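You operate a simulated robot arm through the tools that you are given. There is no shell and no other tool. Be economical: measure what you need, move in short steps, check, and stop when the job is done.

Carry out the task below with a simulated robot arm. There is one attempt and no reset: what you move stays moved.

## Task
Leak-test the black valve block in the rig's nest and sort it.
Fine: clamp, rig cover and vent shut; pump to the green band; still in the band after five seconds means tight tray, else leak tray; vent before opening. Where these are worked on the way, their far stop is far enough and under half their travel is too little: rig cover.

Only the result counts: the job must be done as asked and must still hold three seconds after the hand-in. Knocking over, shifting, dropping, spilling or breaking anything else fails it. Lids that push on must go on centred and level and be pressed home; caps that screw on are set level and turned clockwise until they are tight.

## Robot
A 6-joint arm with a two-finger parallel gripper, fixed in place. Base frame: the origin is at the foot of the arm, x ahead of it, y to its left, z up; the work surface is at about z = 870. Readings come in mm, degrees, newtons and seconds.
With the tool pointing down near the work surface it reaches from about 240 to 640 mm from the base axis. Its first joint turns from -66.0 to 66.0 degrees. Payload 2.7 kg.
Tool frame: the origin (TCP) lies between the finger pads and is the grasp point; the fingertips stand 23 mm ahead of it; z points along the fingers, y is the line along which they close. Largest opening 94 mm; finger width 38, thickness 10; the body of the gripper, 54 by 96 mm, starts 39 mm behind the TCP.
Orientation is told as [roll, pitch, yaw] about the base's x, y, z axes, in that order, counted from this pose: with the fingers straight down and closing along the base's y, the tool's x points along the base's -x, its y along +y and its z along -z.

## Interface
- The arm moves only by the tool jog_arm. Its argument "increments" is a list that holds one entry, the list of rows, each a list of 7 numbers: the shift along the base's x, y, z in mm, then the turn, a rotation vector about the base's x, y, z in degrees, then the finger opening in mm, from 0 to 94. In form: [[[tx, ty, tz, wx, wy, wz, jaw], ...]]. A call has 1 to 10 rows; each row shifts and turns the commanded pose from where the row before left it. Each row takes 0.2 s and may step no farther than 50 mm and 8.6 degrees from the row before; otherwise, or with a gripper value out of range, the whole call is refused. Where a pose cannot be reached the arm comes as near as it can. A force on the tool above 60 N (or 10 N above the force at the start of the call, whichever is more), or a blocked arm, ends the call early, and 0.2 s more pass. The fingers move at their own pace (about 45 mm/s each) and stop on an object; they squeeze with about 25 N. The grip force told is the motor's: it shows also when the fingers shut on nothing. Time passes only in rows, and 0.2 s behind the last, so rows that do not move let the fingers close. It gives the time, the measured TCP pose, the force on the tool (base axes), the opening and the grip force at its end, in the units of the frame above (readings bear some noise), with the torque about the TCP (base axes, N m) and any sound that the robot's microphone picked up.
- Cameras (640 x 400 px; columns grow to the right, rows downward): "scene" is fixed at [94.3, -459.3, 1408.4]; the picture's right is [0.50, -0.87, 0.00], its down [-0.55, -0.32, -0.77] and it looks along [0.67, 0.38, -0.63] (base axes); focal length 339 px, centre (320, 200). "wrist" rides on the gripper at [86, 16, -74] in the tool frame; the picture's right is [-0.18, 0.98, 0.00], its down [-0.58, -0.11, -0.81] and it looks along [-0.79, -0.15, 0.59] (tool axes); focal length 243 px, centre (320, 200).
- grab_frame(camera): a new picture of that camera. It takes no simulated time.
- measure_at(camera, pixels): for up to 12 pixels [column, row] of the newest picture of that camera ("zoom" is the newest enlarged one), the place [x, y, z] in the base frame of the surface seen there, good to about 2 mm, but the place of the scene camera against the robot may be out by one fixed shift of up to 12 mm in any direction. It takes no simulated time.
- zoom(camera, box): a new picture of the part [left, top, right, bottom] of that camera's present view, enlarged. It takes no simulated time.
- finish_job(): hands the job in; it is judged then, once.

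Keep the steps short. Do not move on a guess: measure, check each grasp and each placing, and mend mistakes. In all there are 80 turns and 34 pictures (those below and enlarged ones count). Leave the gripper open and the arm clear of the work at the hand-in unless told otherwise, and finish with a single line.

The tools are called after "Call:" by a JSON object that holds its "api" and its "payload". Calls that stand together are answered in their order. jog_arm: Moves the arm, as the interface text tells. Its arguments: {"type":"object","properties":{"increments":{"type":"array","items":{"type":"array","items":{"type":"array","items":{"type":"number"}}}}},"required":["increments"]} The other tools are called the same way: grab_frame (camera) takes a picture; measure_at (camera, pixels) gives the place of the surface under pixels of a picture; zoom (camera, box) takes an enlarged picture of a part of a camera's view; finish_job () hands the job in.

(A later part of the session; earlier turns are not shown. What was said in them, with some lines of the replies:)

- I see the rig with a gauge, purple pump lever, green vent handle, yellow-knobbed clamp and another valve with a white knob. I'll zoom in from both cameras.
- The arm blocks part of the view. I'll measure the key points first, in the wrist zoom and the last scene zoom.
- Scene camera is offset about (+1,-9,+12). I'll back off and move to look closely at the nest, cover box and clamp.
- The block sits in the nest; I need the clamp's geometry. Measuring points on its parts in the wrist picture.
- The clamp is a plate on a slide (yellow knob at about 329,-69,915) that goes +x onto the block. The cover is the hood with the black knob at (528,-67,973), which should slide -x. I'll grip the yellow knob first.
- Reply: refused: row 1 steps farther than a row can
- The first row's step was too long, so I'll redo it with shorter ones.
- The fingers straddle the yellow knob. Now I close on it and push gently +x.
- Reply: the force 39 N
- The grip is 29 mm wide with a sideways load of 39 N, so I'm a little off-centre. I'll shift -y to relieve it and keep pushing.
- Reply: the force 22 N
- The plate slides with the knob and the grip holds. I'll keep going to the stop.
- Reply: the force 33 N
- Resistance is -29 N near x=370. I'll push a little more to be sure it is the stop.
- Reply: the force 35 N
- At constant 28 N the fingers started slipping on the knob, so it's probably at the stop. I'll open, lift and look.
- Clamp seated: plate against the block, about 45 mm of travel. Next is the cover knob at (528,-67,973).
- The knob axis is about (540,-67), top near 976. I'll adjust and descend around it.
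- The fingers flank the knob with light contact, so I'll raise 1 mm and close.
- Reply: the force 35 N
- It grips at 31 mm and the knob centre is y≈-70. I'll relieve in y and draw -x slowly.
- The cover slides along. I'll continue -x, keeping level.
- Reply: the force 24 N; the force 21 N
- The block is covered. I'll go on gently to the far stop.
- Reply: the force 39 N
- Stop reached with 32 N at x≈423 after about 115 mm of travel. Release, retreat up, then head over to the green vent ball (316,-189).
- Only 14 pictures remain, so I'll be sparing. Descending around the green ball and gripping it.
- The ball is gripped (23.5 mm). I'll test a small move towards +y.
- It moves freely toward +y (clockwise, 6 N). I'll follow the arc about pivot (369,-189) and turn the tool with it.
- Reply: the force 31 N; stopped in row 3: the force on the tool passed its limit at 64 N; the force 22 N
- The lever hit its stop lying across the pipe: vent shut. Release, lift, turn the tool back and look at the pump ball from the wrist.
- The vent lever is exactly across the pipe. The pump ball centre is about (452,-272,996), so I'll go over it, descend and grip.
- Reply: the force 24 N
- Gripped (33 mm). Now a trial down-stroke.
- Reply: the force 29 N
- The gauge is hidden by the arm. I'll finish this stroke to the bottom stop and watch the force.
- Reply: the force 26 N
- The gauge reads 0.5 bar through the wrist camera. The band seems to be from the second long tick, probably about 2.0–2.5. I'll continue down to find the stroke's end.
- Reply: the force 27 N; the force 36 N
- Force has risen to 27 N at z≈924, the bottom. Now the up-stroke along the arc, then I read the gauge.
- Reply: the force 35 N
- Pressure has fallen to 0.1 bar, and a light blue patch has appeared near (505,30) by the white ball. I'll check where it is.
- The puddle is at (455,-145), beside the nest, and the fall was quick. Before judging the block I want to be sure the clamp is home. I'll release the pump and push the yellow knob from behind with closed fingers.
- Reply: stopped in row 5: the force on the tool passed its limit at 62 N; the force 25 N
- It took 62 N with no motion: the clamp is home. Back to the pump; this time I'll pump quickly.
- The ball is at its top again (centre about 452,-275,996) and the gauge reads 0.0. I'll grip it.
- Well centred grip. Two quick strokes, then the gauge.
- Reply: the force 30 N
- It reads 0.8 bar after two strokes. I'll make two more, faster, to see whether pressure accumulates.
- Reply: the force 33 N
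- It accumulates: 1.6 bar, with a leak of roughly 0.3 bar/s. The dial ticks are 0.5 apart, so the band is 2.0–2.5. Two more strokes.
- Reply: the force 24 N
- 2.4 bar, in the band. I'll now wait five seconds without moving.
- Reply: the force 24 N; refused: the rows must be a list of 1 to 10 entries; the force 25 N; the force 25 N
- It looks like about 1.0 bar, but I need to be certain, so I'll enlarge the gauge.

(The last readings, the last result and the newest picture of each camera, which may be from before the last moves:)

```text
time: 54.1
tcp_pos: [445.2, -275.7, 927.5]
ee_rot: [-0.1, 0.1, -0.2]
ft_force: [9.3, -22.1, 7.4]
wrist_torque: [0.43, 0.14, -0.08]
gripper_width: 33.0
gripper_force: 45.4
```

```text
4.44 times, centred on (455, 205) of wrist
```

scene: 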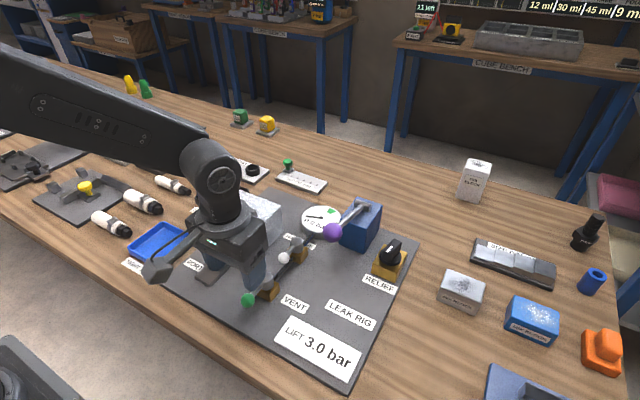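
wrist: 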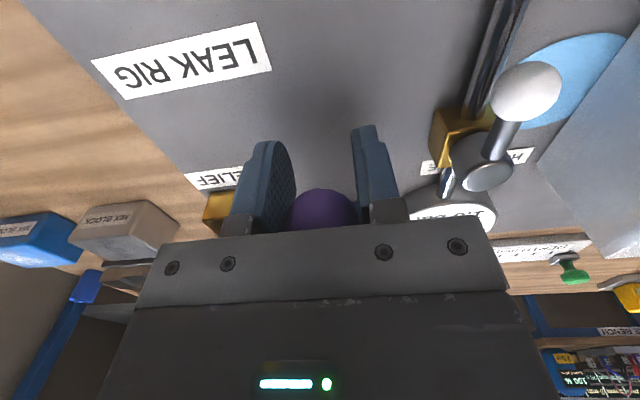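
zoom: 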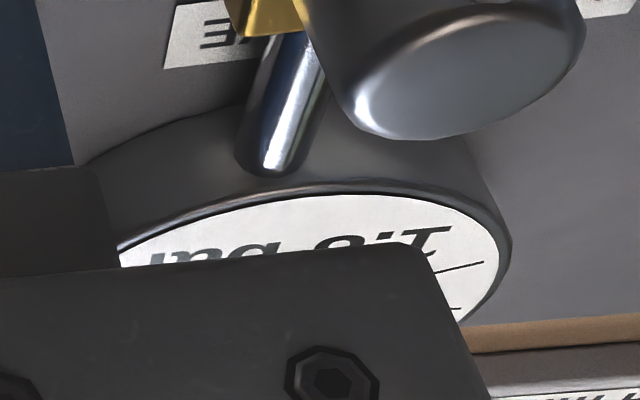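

It reads 1.x bar, below the 2.0 lower edge of the band, so this block leaks and goes to the leak tray. Next I raise the pump lever to its rest, release it, then vent.

Call:
{"api": "jog_arm", "payload": {"increments": [[[-2, 0, 15, 0, 0, 0, 15], [0, 0, 18, 0, 0, 0, 15], [3, 0, 18, 0, 0, 0, 15], [6, 0, 17, 0, 0, 0, 15], [0, 0, 0, 0, 0, 0, 65], [0, 0, 0, 0, 0, 0, 65], [0, 0, 45, 0, 0, 0, 65], [-5, 10, 25, 0, 0, -8, 60], [-20, 30, 0, 0, 0, -8, 55], [-25, 40, 0, 0, 0, -8, 50]]]}}

Call:
{"api": "jog_arm", "payload": {"increments": [[[-25, 35, 0, 0, 0, -8, 50], [-10, 15, 0, 0, 0, -8, 50], [0, 0, 0, 0, 0, -8.5, 50], [0, 0, 0, 0, 0, -8.5, 50], [0, 0, 0, 0, 0, -8.5, 50], [0, 0, 0, 0, 0, -8.5, 50], [0, 0, 0, 0, 0, -8, 50], [0, 0, 0, 0, 0, 0, 50]]]}}

```text
time: 56.3
tcp_pos: [400.6, -193.0, 1068.0]
ee_rot: [-0.1, 0.1, -24.3]
ft_force: [-0.6, -0.5, -0.6]
wrist_torque: [-0.01, -0.01, -0.01]
gripper_width: 50.1
gripper_force: 0.0
```

```text
time: 58.1
tcp_pos: [366.5, -141.2, 1063.5]
ee_rot: [0.0, 0.2, -82.5]
ft_force: [-0.2, -0.5, 0.6]
wrist_torque: [0.0, 0.0, 0.01]
gripper_width: 50.3
gripper_force: 0.1
```

Now directly over the green ball. Descend to z≈914 and grip.

Call:
{"api": "jog_arm", "payload": {"increments": [[[-1, 0, -45, 0, 0, 0, 50], [0, 0, -45, 0, 0, 0, 50], [0, 0, -40, 0, 0, 0, 50], [0, 0, -19, 0, 0, 0, 50], [0, 0, 0, 0, 0, 0, 50], [0, 0, 0, 0, 0, 0, 12], [0, 0, 0, 0, 0, 0, 12], [0, 0, 0, 0, 0, 0, 12]]]}}

```text
time: 59.9
tcp_pos: [362.4, -142.2, 917.3]
ee_rot: [-0.5, 0.5, -82.4]
ft_force: [-27.7, -5.8, 4.1]
wrist_torque: [-0.22, 0.09, -0.16]
gripper_width: 23.4
gripper_force: 44.6
```

Gripped (23.4 mm). I reverse the arc to open the vent.

Call:
{"api": "jog_arm", "payload": {"increments": [[[-9, -2, 0, 0, 0, 8, 12], [-6.3, -2.1, 0, 0, 0, 8, 12], [-6, -3, 0, 0, 0, 8, 12], [-5.5, -3.7, 0, 0, 0, 8, 12], [-4.9, -4.5, 0, 0, 0, 8, 12], [-4.3, -5.2, 0, 0, 0, 8, 12], [-3.5, -5.7, 0, 0, 0, 8, 12], [-2.6, -6.1, 0, 0, 0, 8, 12], [-1.8, -6.4, 0, 0, 0, 8, 12], [-0.9, -6.6, 0, 0, 0, 8, 12]]]}}

Call:
{"api": "jog_arm", "payload": {"increments": [[[0, -2, 0, 0, 0, 2, 12], [0, -2, 0, 0, 0, 0, 12], [0, -2, 0, 0, 0, 0, 12]]]}}

```text
time: 62.1
tcp_pos: [322.8, -187.6, 917.3]
ee_rot: [-0.1, 0.0, -2.1]
ft_force: [-7.1, -5.7, 21.7]
wrist_torque: [-0.01, 0.17, -0.25]
gripper_width: 23.1
gripper_force: 44.4
```

```text
time: 62.9
tcp_pos: [322.7, -190.9, 915.8]
ee_rot: [0.2, 0.2, -0.2]
ft_force: [6.3, 36.2, 19.4]
wrist_torque: [0.43, -0.49, 0.1]
gripper_width: 23.6
gripper_force: 45.2
```

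Back at its stop: vent open. Release, lift, and go to the cover knob (423,-70).

Call:
{"api": "jog_arm", "payload": {"increments": [[[0, 2, 0, 0, 0, 0, 60], [0, 0, 0, 0, 0, 0, 60], [0, 0, 45, 0, 0, 0, 60], [0, 0, 45, 0, 0, 0, 60], [0, 0, 40, 0, 0, 0, 60], [25, 30, 0, 0, 0, 0, 60], [25, 30, 0, 0, 0, 0, 60], [25, 30, 0, 0, 0, 0, 60], [25, 30, 0, 0, 0, 0, 60], [0, 0, 0, 0, 0, 0, 60]]]}}

Call:
{"api": "grab_frame", "payload": {"camera": "scene"}}

```text
time: 65.1
tcp_pos: [422.1, -69.3, 1047.1]
ee_rot: [0.0, 0.2, -0.2]
ft_force: [-0.7, -0.8, 0.4]
wrist_torque: [0.01, 0.0, 0.02]
gripper_width: 60.1
gripper_force: 0.1
```

```text
1 pictures are left
```

scene: 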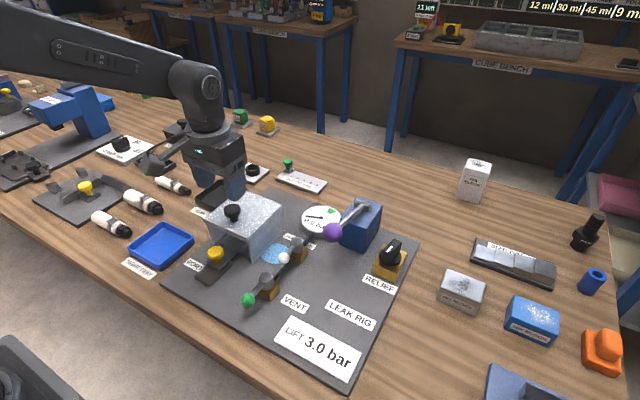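

The gauge needle rests at zero. Measuring the cover knob, yellow knob and leak tray.

Call:
{"api": "measure_at", "payload": {"camera": "scene", "pixels": [[233, 210], [216, 252], [203, 200], [196, 200], [212, 206], [217, 184], [214, 228], [257, 248]]}}

```text
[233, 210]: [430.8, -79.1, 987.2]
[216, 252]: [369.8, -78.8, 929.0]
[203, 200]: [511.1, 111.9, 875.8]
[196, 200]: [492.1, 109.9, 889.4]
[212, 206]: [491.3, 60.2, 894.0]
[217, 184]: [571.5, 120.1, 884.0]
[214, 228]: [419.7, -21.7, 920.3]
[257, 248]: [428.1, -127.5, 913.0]
```

The knob is where expected. Descend, grip and slide the cover back +x.

Call:
{"api": "jog_arm", "payload": {"increments": [[[2, 0, -40, 0, 0, 0, 60], [0, 0, -33, 0, 0, 0, 60], [0, 0, 0, 0, 0, 0, 60], [0, 0, 0, 0, 0, 0, 15], [0, 0, 0, 0, 0, 0, 15], [0, 0, 0, 0, 0, 0, 15]]]}}

```text
time: 66.5
tcp_pos: [425.6, -70.3, 974.4]
ee_rot: [0.1, 0.2, -0.3]
ft_force: [0.0, 14.7, -3.3]
wrist_torque: [0.14, -0.2, 0.1]
gripper_width: 31.1
gripper_force: 45.4
```

Call:
{"api": "jog_arm", "payload": {"increments": [[[6, 0, 0, 0, 0, 0, 15], [12, 0, 0, 0, 0, 0, 15], [12, 0, 0, 0, 0, 0, 15], [12, 0, 0, 0, 0, 0, 15], [12, 0, 0, 0, 0, 0, 15], [12, 0, 0, 0, 0, 0, 15], [12, 0, 0, 0, 0, 0, 15], [12, 0, 0, 0, 0, 0, 15], [10, 0, 0, 0, 0, 0, 15], [6, 0, 0, 0, 0, 0, 15]]]}}

```text
time: 68.7
tcp_pos: [531.0, -70.4, 976.0]
ee_rot: [-0.1, -0.2, -0.1]
ft_force: [-1.0, 21.3, 22.2]
wrist_torque: [0.28, -0.22, 0.08]
gripper_width: 31.0
gripper_force: 45.4
```

Call:
{"api": "jog_arm", "payload": {"increments": [[[3, 0, -1, 0, 0, 0, 15], [3, 0, 0, 0, 0, 0, 15], [3, 0, 0, 0, 0, 0, 15], [3, 0, 0, 0, 0, 0, 15]]]}}

```text
time: 69.7
tcp_pos: [539.0, -70.1, 972.3]
ee_rot: [0.0, 0.4, -0.3]
ft_force: [-24.1, 21.8, 33.7]
wrist_torque: [0.29, 0.42, 0.24]
gripper_width: 31.4
gripper_force: 44.9
```

The cover is at its open stop. Release and go to the yellow knob at (370,-70).

Call:
{"api": "jog_arm", "payload": {"increments": [[[0, 0, 0, 0, 0, 0, 60], [0, 0, 0, 0, 0, 0, 60], [0, 0, 45, 0, 0, 0, 60], [-42, 0, 20, 0, 0, 0, 60], [-45, 0, 0, 0, 0, 0, 60], [-45, 0, 0, 0, 0, 0, 50], [-40, 0, 0, 0, 0, 0, 50], [0, 0, -45, 0, 0, 0, 50], [0, 0, -45, 0, 0, 0, 50], [0, 0, -15, 0, 0, 0, 50]]]}}

```text
time: 71.9
tcp_pos: [366.7, -72.1, 933.3]
ee_rot: [0.0, 0.2, -0.2]
ft_force: [-0.6, 0.6, 0.9]
wrist_torque: [-0.01, -0.02, 0.05]
gripper_width: 50.1
gripper_force: 0.0
```

Call:
{"api": "jog_arm", "payload": {"increments": [[[2, 1, -16, 0, 0, 0, 50], [0, 0, 0, 0, 0, 0, 10], [0, 0, 0, 0, 0, 0, 10], [0, 0, 0, 0, 0, 0, 10], [-4, 0, 0, 0, 0, 0, 10], [-6, 0, 0, 0, 0, 0, 10], [-6, 0, 0, 0, 0, 0, 10]]]}}

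```text
time: 73.5
tcp_pos: [356.1, -69.9, 917.3]
ee_rot: [-0.1, 0.2, -0.2]
ft_force: [-1.2, 9.2, 13.8]
wrist_torque: [0.09, 1.06, -0.02]
gripper_width: 28.7
gripper_force: 45.1
```

Call:
{"api": "jog_arm", "payload": {"increments": [[[-6, 0, 0, 0, 0, 0, 10], [-6, 0, 0, 0, 0, 0, 10], [-6, 0, 0, 0, 0, 0, 10], [-5, 0, 0, 0, 0, 0, 10], [-4, 0, 0, 0, 0, 0, 10], [-3, 0, 0, 0, 0, 0, 10], [-3, 0, 0, 0, 0, 0, 10]]]}}

```text
time: 75.1
tcp_pos: [326.2, -70.5, 917.9]
ee_rot: [-0.1, -0.5, -0.1]
ft_force: [28.1, 31.3, -5.0]
wrist_torque: [0.24, -0.13, 0.01]
gripper_width: 29.0
gripper_force: 45.0
```

The clamp is back at its open stop. Release and move above the block (about 459,-70), descending in stages.

Call:
{"api": "jog_arm", "payload": {"increments": [[[0, 0, 0, 0, 0, 0, 50], [0, 0, 0, 0, 0, 0, 50], [0, 0, 45, 0, 0, 0, 70], [0, 0, 35, 0, 0, 0, 80], [45, 0, 0, 0, 0, 0, 80], [45, 0, 0, 0, 0, 0, 80], [43, 0, 0, 0, 0, 0, 80], [0, 0, -40, 0, 0, 0, 80], [0, 0, -15, 0, 0, 0, 80], [0, 0, 0, 0, 0, 0, 80]]]}}

```text
time: 77.3
tcp_pos: [458.7, -70.3, 940.2]
ee_rot: [0.0, 0.2, -0.2]
ft_force: [0.0, -0.1, 0.4]
wrist_torque: [0.02, 0.0, 0.02]
gripper_width: 79.9
gripper_force: 0.1
```

Call:
{"api": "jog_arm", "payload": {"increments": [[[1, 0, -15, 0, 0, 0, 80], [0, 0, -12, 0, 0, 0, 80], [0, 0, 0, 0, 0, 0, 50], [0, 0, 0, 0, 0, 0, 15], [0, 0, 0, 0, 0, 0, 15], [0, 0, 0, 0, 0, 0, 15]]]}}

```text
time: 78.7
tcp_pos: [457.1, -71.3, 913.4]
ee_rot: [-0.1, 0.3, -0.3]
ft_force: [-0.4, -0.9, 0.1]
wrist_torque: [0.02, -0.05, 0.01]
gripper_width: 35.7
gripper_force: 24.7
```

Holding something 35.7 mm wide, which matches the block. I'll lift slowly, straight up.

Call:
{"api": "jog_arm", "payload": {"increments": [[[0, 0, 5, 0, 0, 0, 15], [0, 0, 10, 0, 0, 0, 15], [0, 0, 25, 0, 0, 0, 15], [0, 0, 40, 0, 0, 0, 15], [0, 0, 30, 0, 0, 0, 15], [0, 0, 0, 0, 0, 0, 15]]]}}

```text
time: 80.1
tcp_pos: [457.7, -69.9, 1023.0]
ee_rot: [0.1, 0.3, -0.2]
ft_force: [0.1, -0.9, -2.9]
wrist_torque: [-0.01, 0.05, -0.01]
gripper_width: 35.8
gripper_force: 25.0
```

The block is held (about 3 N). I'll carry it over the leak tray centre (538,86), turning 85° so the fingers open along the tray's long side.

Call:
{"api": "jog_arm", "payload": {"increments": [[[0, 10, 30, 0, 0, 8.5, 15], [0, 35, 0, 0, 0, 8.5, 15], [0, 35, 0, 0, 0, 8.5, 15], [15, 35, 0, 0, 0, 8.5, 15], [25, 30, 0, 0, 0, 8.5, 15], [25, 11, 0, 0, 0, 8.5, 15], [15, 0, 0, 0, 0, 8.5, 15], [0, 0, 0, 0, 0, 8.5, 15], [0, 0, 0, 0, 0, 8.5, 15], [0, 0, 0, 0, 0, 8.5, 15]]]}}

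```text
time: 82.3
tcp_pos: [536.0, 84.7, 1054.0]
ee_rot: [0.0, 0.3, 84.8]
ft_force: [0.1, 0.1, -2.3]
wrist_torque: [-0.01, -0.01, 0.02]
gripper_width: 35.8
gripper_force: 25.2
```

Lower partway, then use the last picture to check alignment over the tray.

Call:
{"api": "jog_arm", "payload": {"increments": [[[1, 1, -45, 0, 0, 0, 15], [0, 0, -40, 0, 0, 0, 15], [0, 0, -20, 0, 0, 0, 15], [0, 0, 0, 0, 0, 0, 15]]]}}

Call:
{"api": "zoom", "payload": {"camera": "scene", "box": [160, 140, 300, 240]}}

```text
time: 83.3
tcp_pos: [539.7, 85.0, 948.8]
ee_rot: [0.0, 0.2, 84.7]
ft_force: [-0.1, -0.1, -2.8]
wrist_torque: [-0.03, 0.01, 0.01]
gripper_width: 35.7
gripper_force: 24.9
```

```text
4.00 times, centred on (230, 190) of scene
```

zoom: 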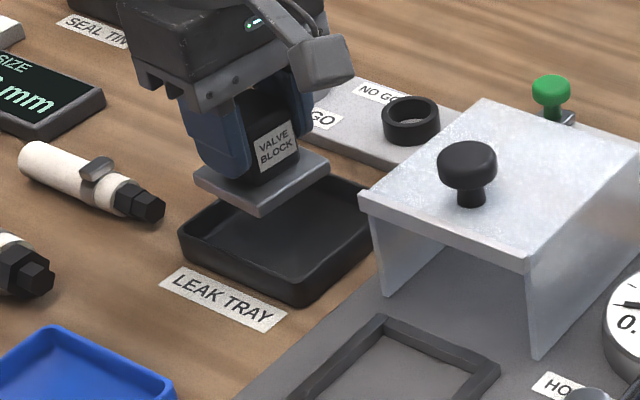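

The block has a wider base plate. Measuring plate and tray corners.

Call:
{"api": "measure_at", "payload": {"camera": "zoom", "pixels": [[197, 182], [259, 210], [327, 163], [180, 235], [300, 300], [330, 180], [372, 215], [250, 245], [290, 260], [380, 345], [270, 147]]}}

```text
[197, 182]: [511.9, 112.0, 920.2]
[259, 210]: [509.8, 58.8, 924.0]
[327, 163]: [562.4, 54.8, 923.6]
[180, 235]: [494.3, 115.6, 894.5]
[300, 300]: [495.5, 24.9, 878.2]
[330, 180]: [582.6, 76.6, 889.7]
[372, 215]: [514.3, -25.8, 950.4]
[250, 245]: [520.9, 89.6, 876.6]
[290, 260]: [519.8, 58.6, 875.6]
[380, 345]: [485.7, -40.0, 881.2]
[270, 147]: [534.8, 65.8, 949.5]
```

In scene coordinates the plate centre is (537,84) and the tray centre about (539,70). I'll shift -13 in y and +2 in x, then lower gently.

Call:
{"api": "jog_arm", "payload": {"increments": [[[2, -13, 0, 0, 0, 0, 15], [0, 0, -15, 0, 0, 0, 15], [0, 0, -10, 0, 0, 0, 15], [0, 0, -6, 0, 0, 0, 15], [0, 0, -3, 0, 0, 0, 15], [0, 0, 0, 0, 0, 0, 15]]]}}

```text
time: 84.7
tcp_pos: [538.3, 71.3, 914.5]
ee_rot: [0.0, 0.2, 84.9]
ft_force: [0.4, -0.2, -2.2]
wrist_torque: [0.0, 0.0, -0.02]
gripper_width: 35.7
gripper_force: 24.6
```

Call:
{"api": "jog_arm", "payload": {"increments": [[[0, 0, -2, 0, 0, 0, 15], [0, 0, -2, 0, 0, 0, 15], [0, 0, -2, 0, 0, 0, 15]]]}}

```text
time: 85.5
tcp_pos: [539.1, 72.7, 908.3]
ee_rot: [0.0, 0.2, 84.8]
ft_force: [0.2, 0.6, -2.2]
wrist_torque: [-0.04, 0.0, -0.01]
gripper_width: 35.7
gripper_force: 24.9
```

Call:
{"api": "jog_arm", "payload": {"increments": [[[0, 0, -1.5, 0, 0, 0, 15], [0, 0, -1.5, 0, 0, 0, 15], [0, 0, 0, 0, 0, 0, 15]]]}}

```text
time: 86.3
tcp_pos: [539.8, 72.9, 907.2]
ee_rot: [-0.2, 0.1, 84.8]
ft_force: [-2.8, 1.0, 17.0]
wrist_torque: [0.05, 0.39, 0.0]
gripper_width: 35.9
gripper_force: 24.9
```

Contact is at 907, as predicted for the tray floor (the rim would have touched much higher). Ease, release slowly and lift away.

Call:
{"api": "jog_arm", "payload": {"increments": [[[0, 0, 1, 0, 0, 0, 36], [0, 0, 0, 0, 0, 0, 44], [0, 0, 0, 0, 0, 0, 54], [0, 0, 0, 0, 0, 0, 58], [0, 0, 15, 0, 0, 0, 58], [0, 0, 40, 0, 0, 0, 60], [0, 0, 45, 0, 0, 0, 80], [0, 0, 40, 0, 0, 0, 94], [-30, 0, 20, 0, 0, 0, 94], [-30, 0, 0, 0, 0, 0, 94]]]}}

```text
time: 88.5
tcp_pos: [480.2, 73.6, 1068.1]
ee_rot: [0.0, 0.2, 84.8]
ft_force: [-0.4, 0.0, -0.8]
wrist_torque: [-0.02, 0.01, 0.01]
gripper_width: 94.3
gripper_force: 0.0
```

The block is released: gripper open at 94 mm, no load, arm clear. Handing in.

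Call:
{"api": "finish_job", "payload": {}}

```text
The job is handed in.
```

The block failed the leak test: 2.4 bar fell below the 2.0–2.5 bar green band in five seconds. I vented the rig before opening it and set the block in the leak tray, but had no picture left to check the placing; a blue puddle that appeared beside the nest while pumping is still there.
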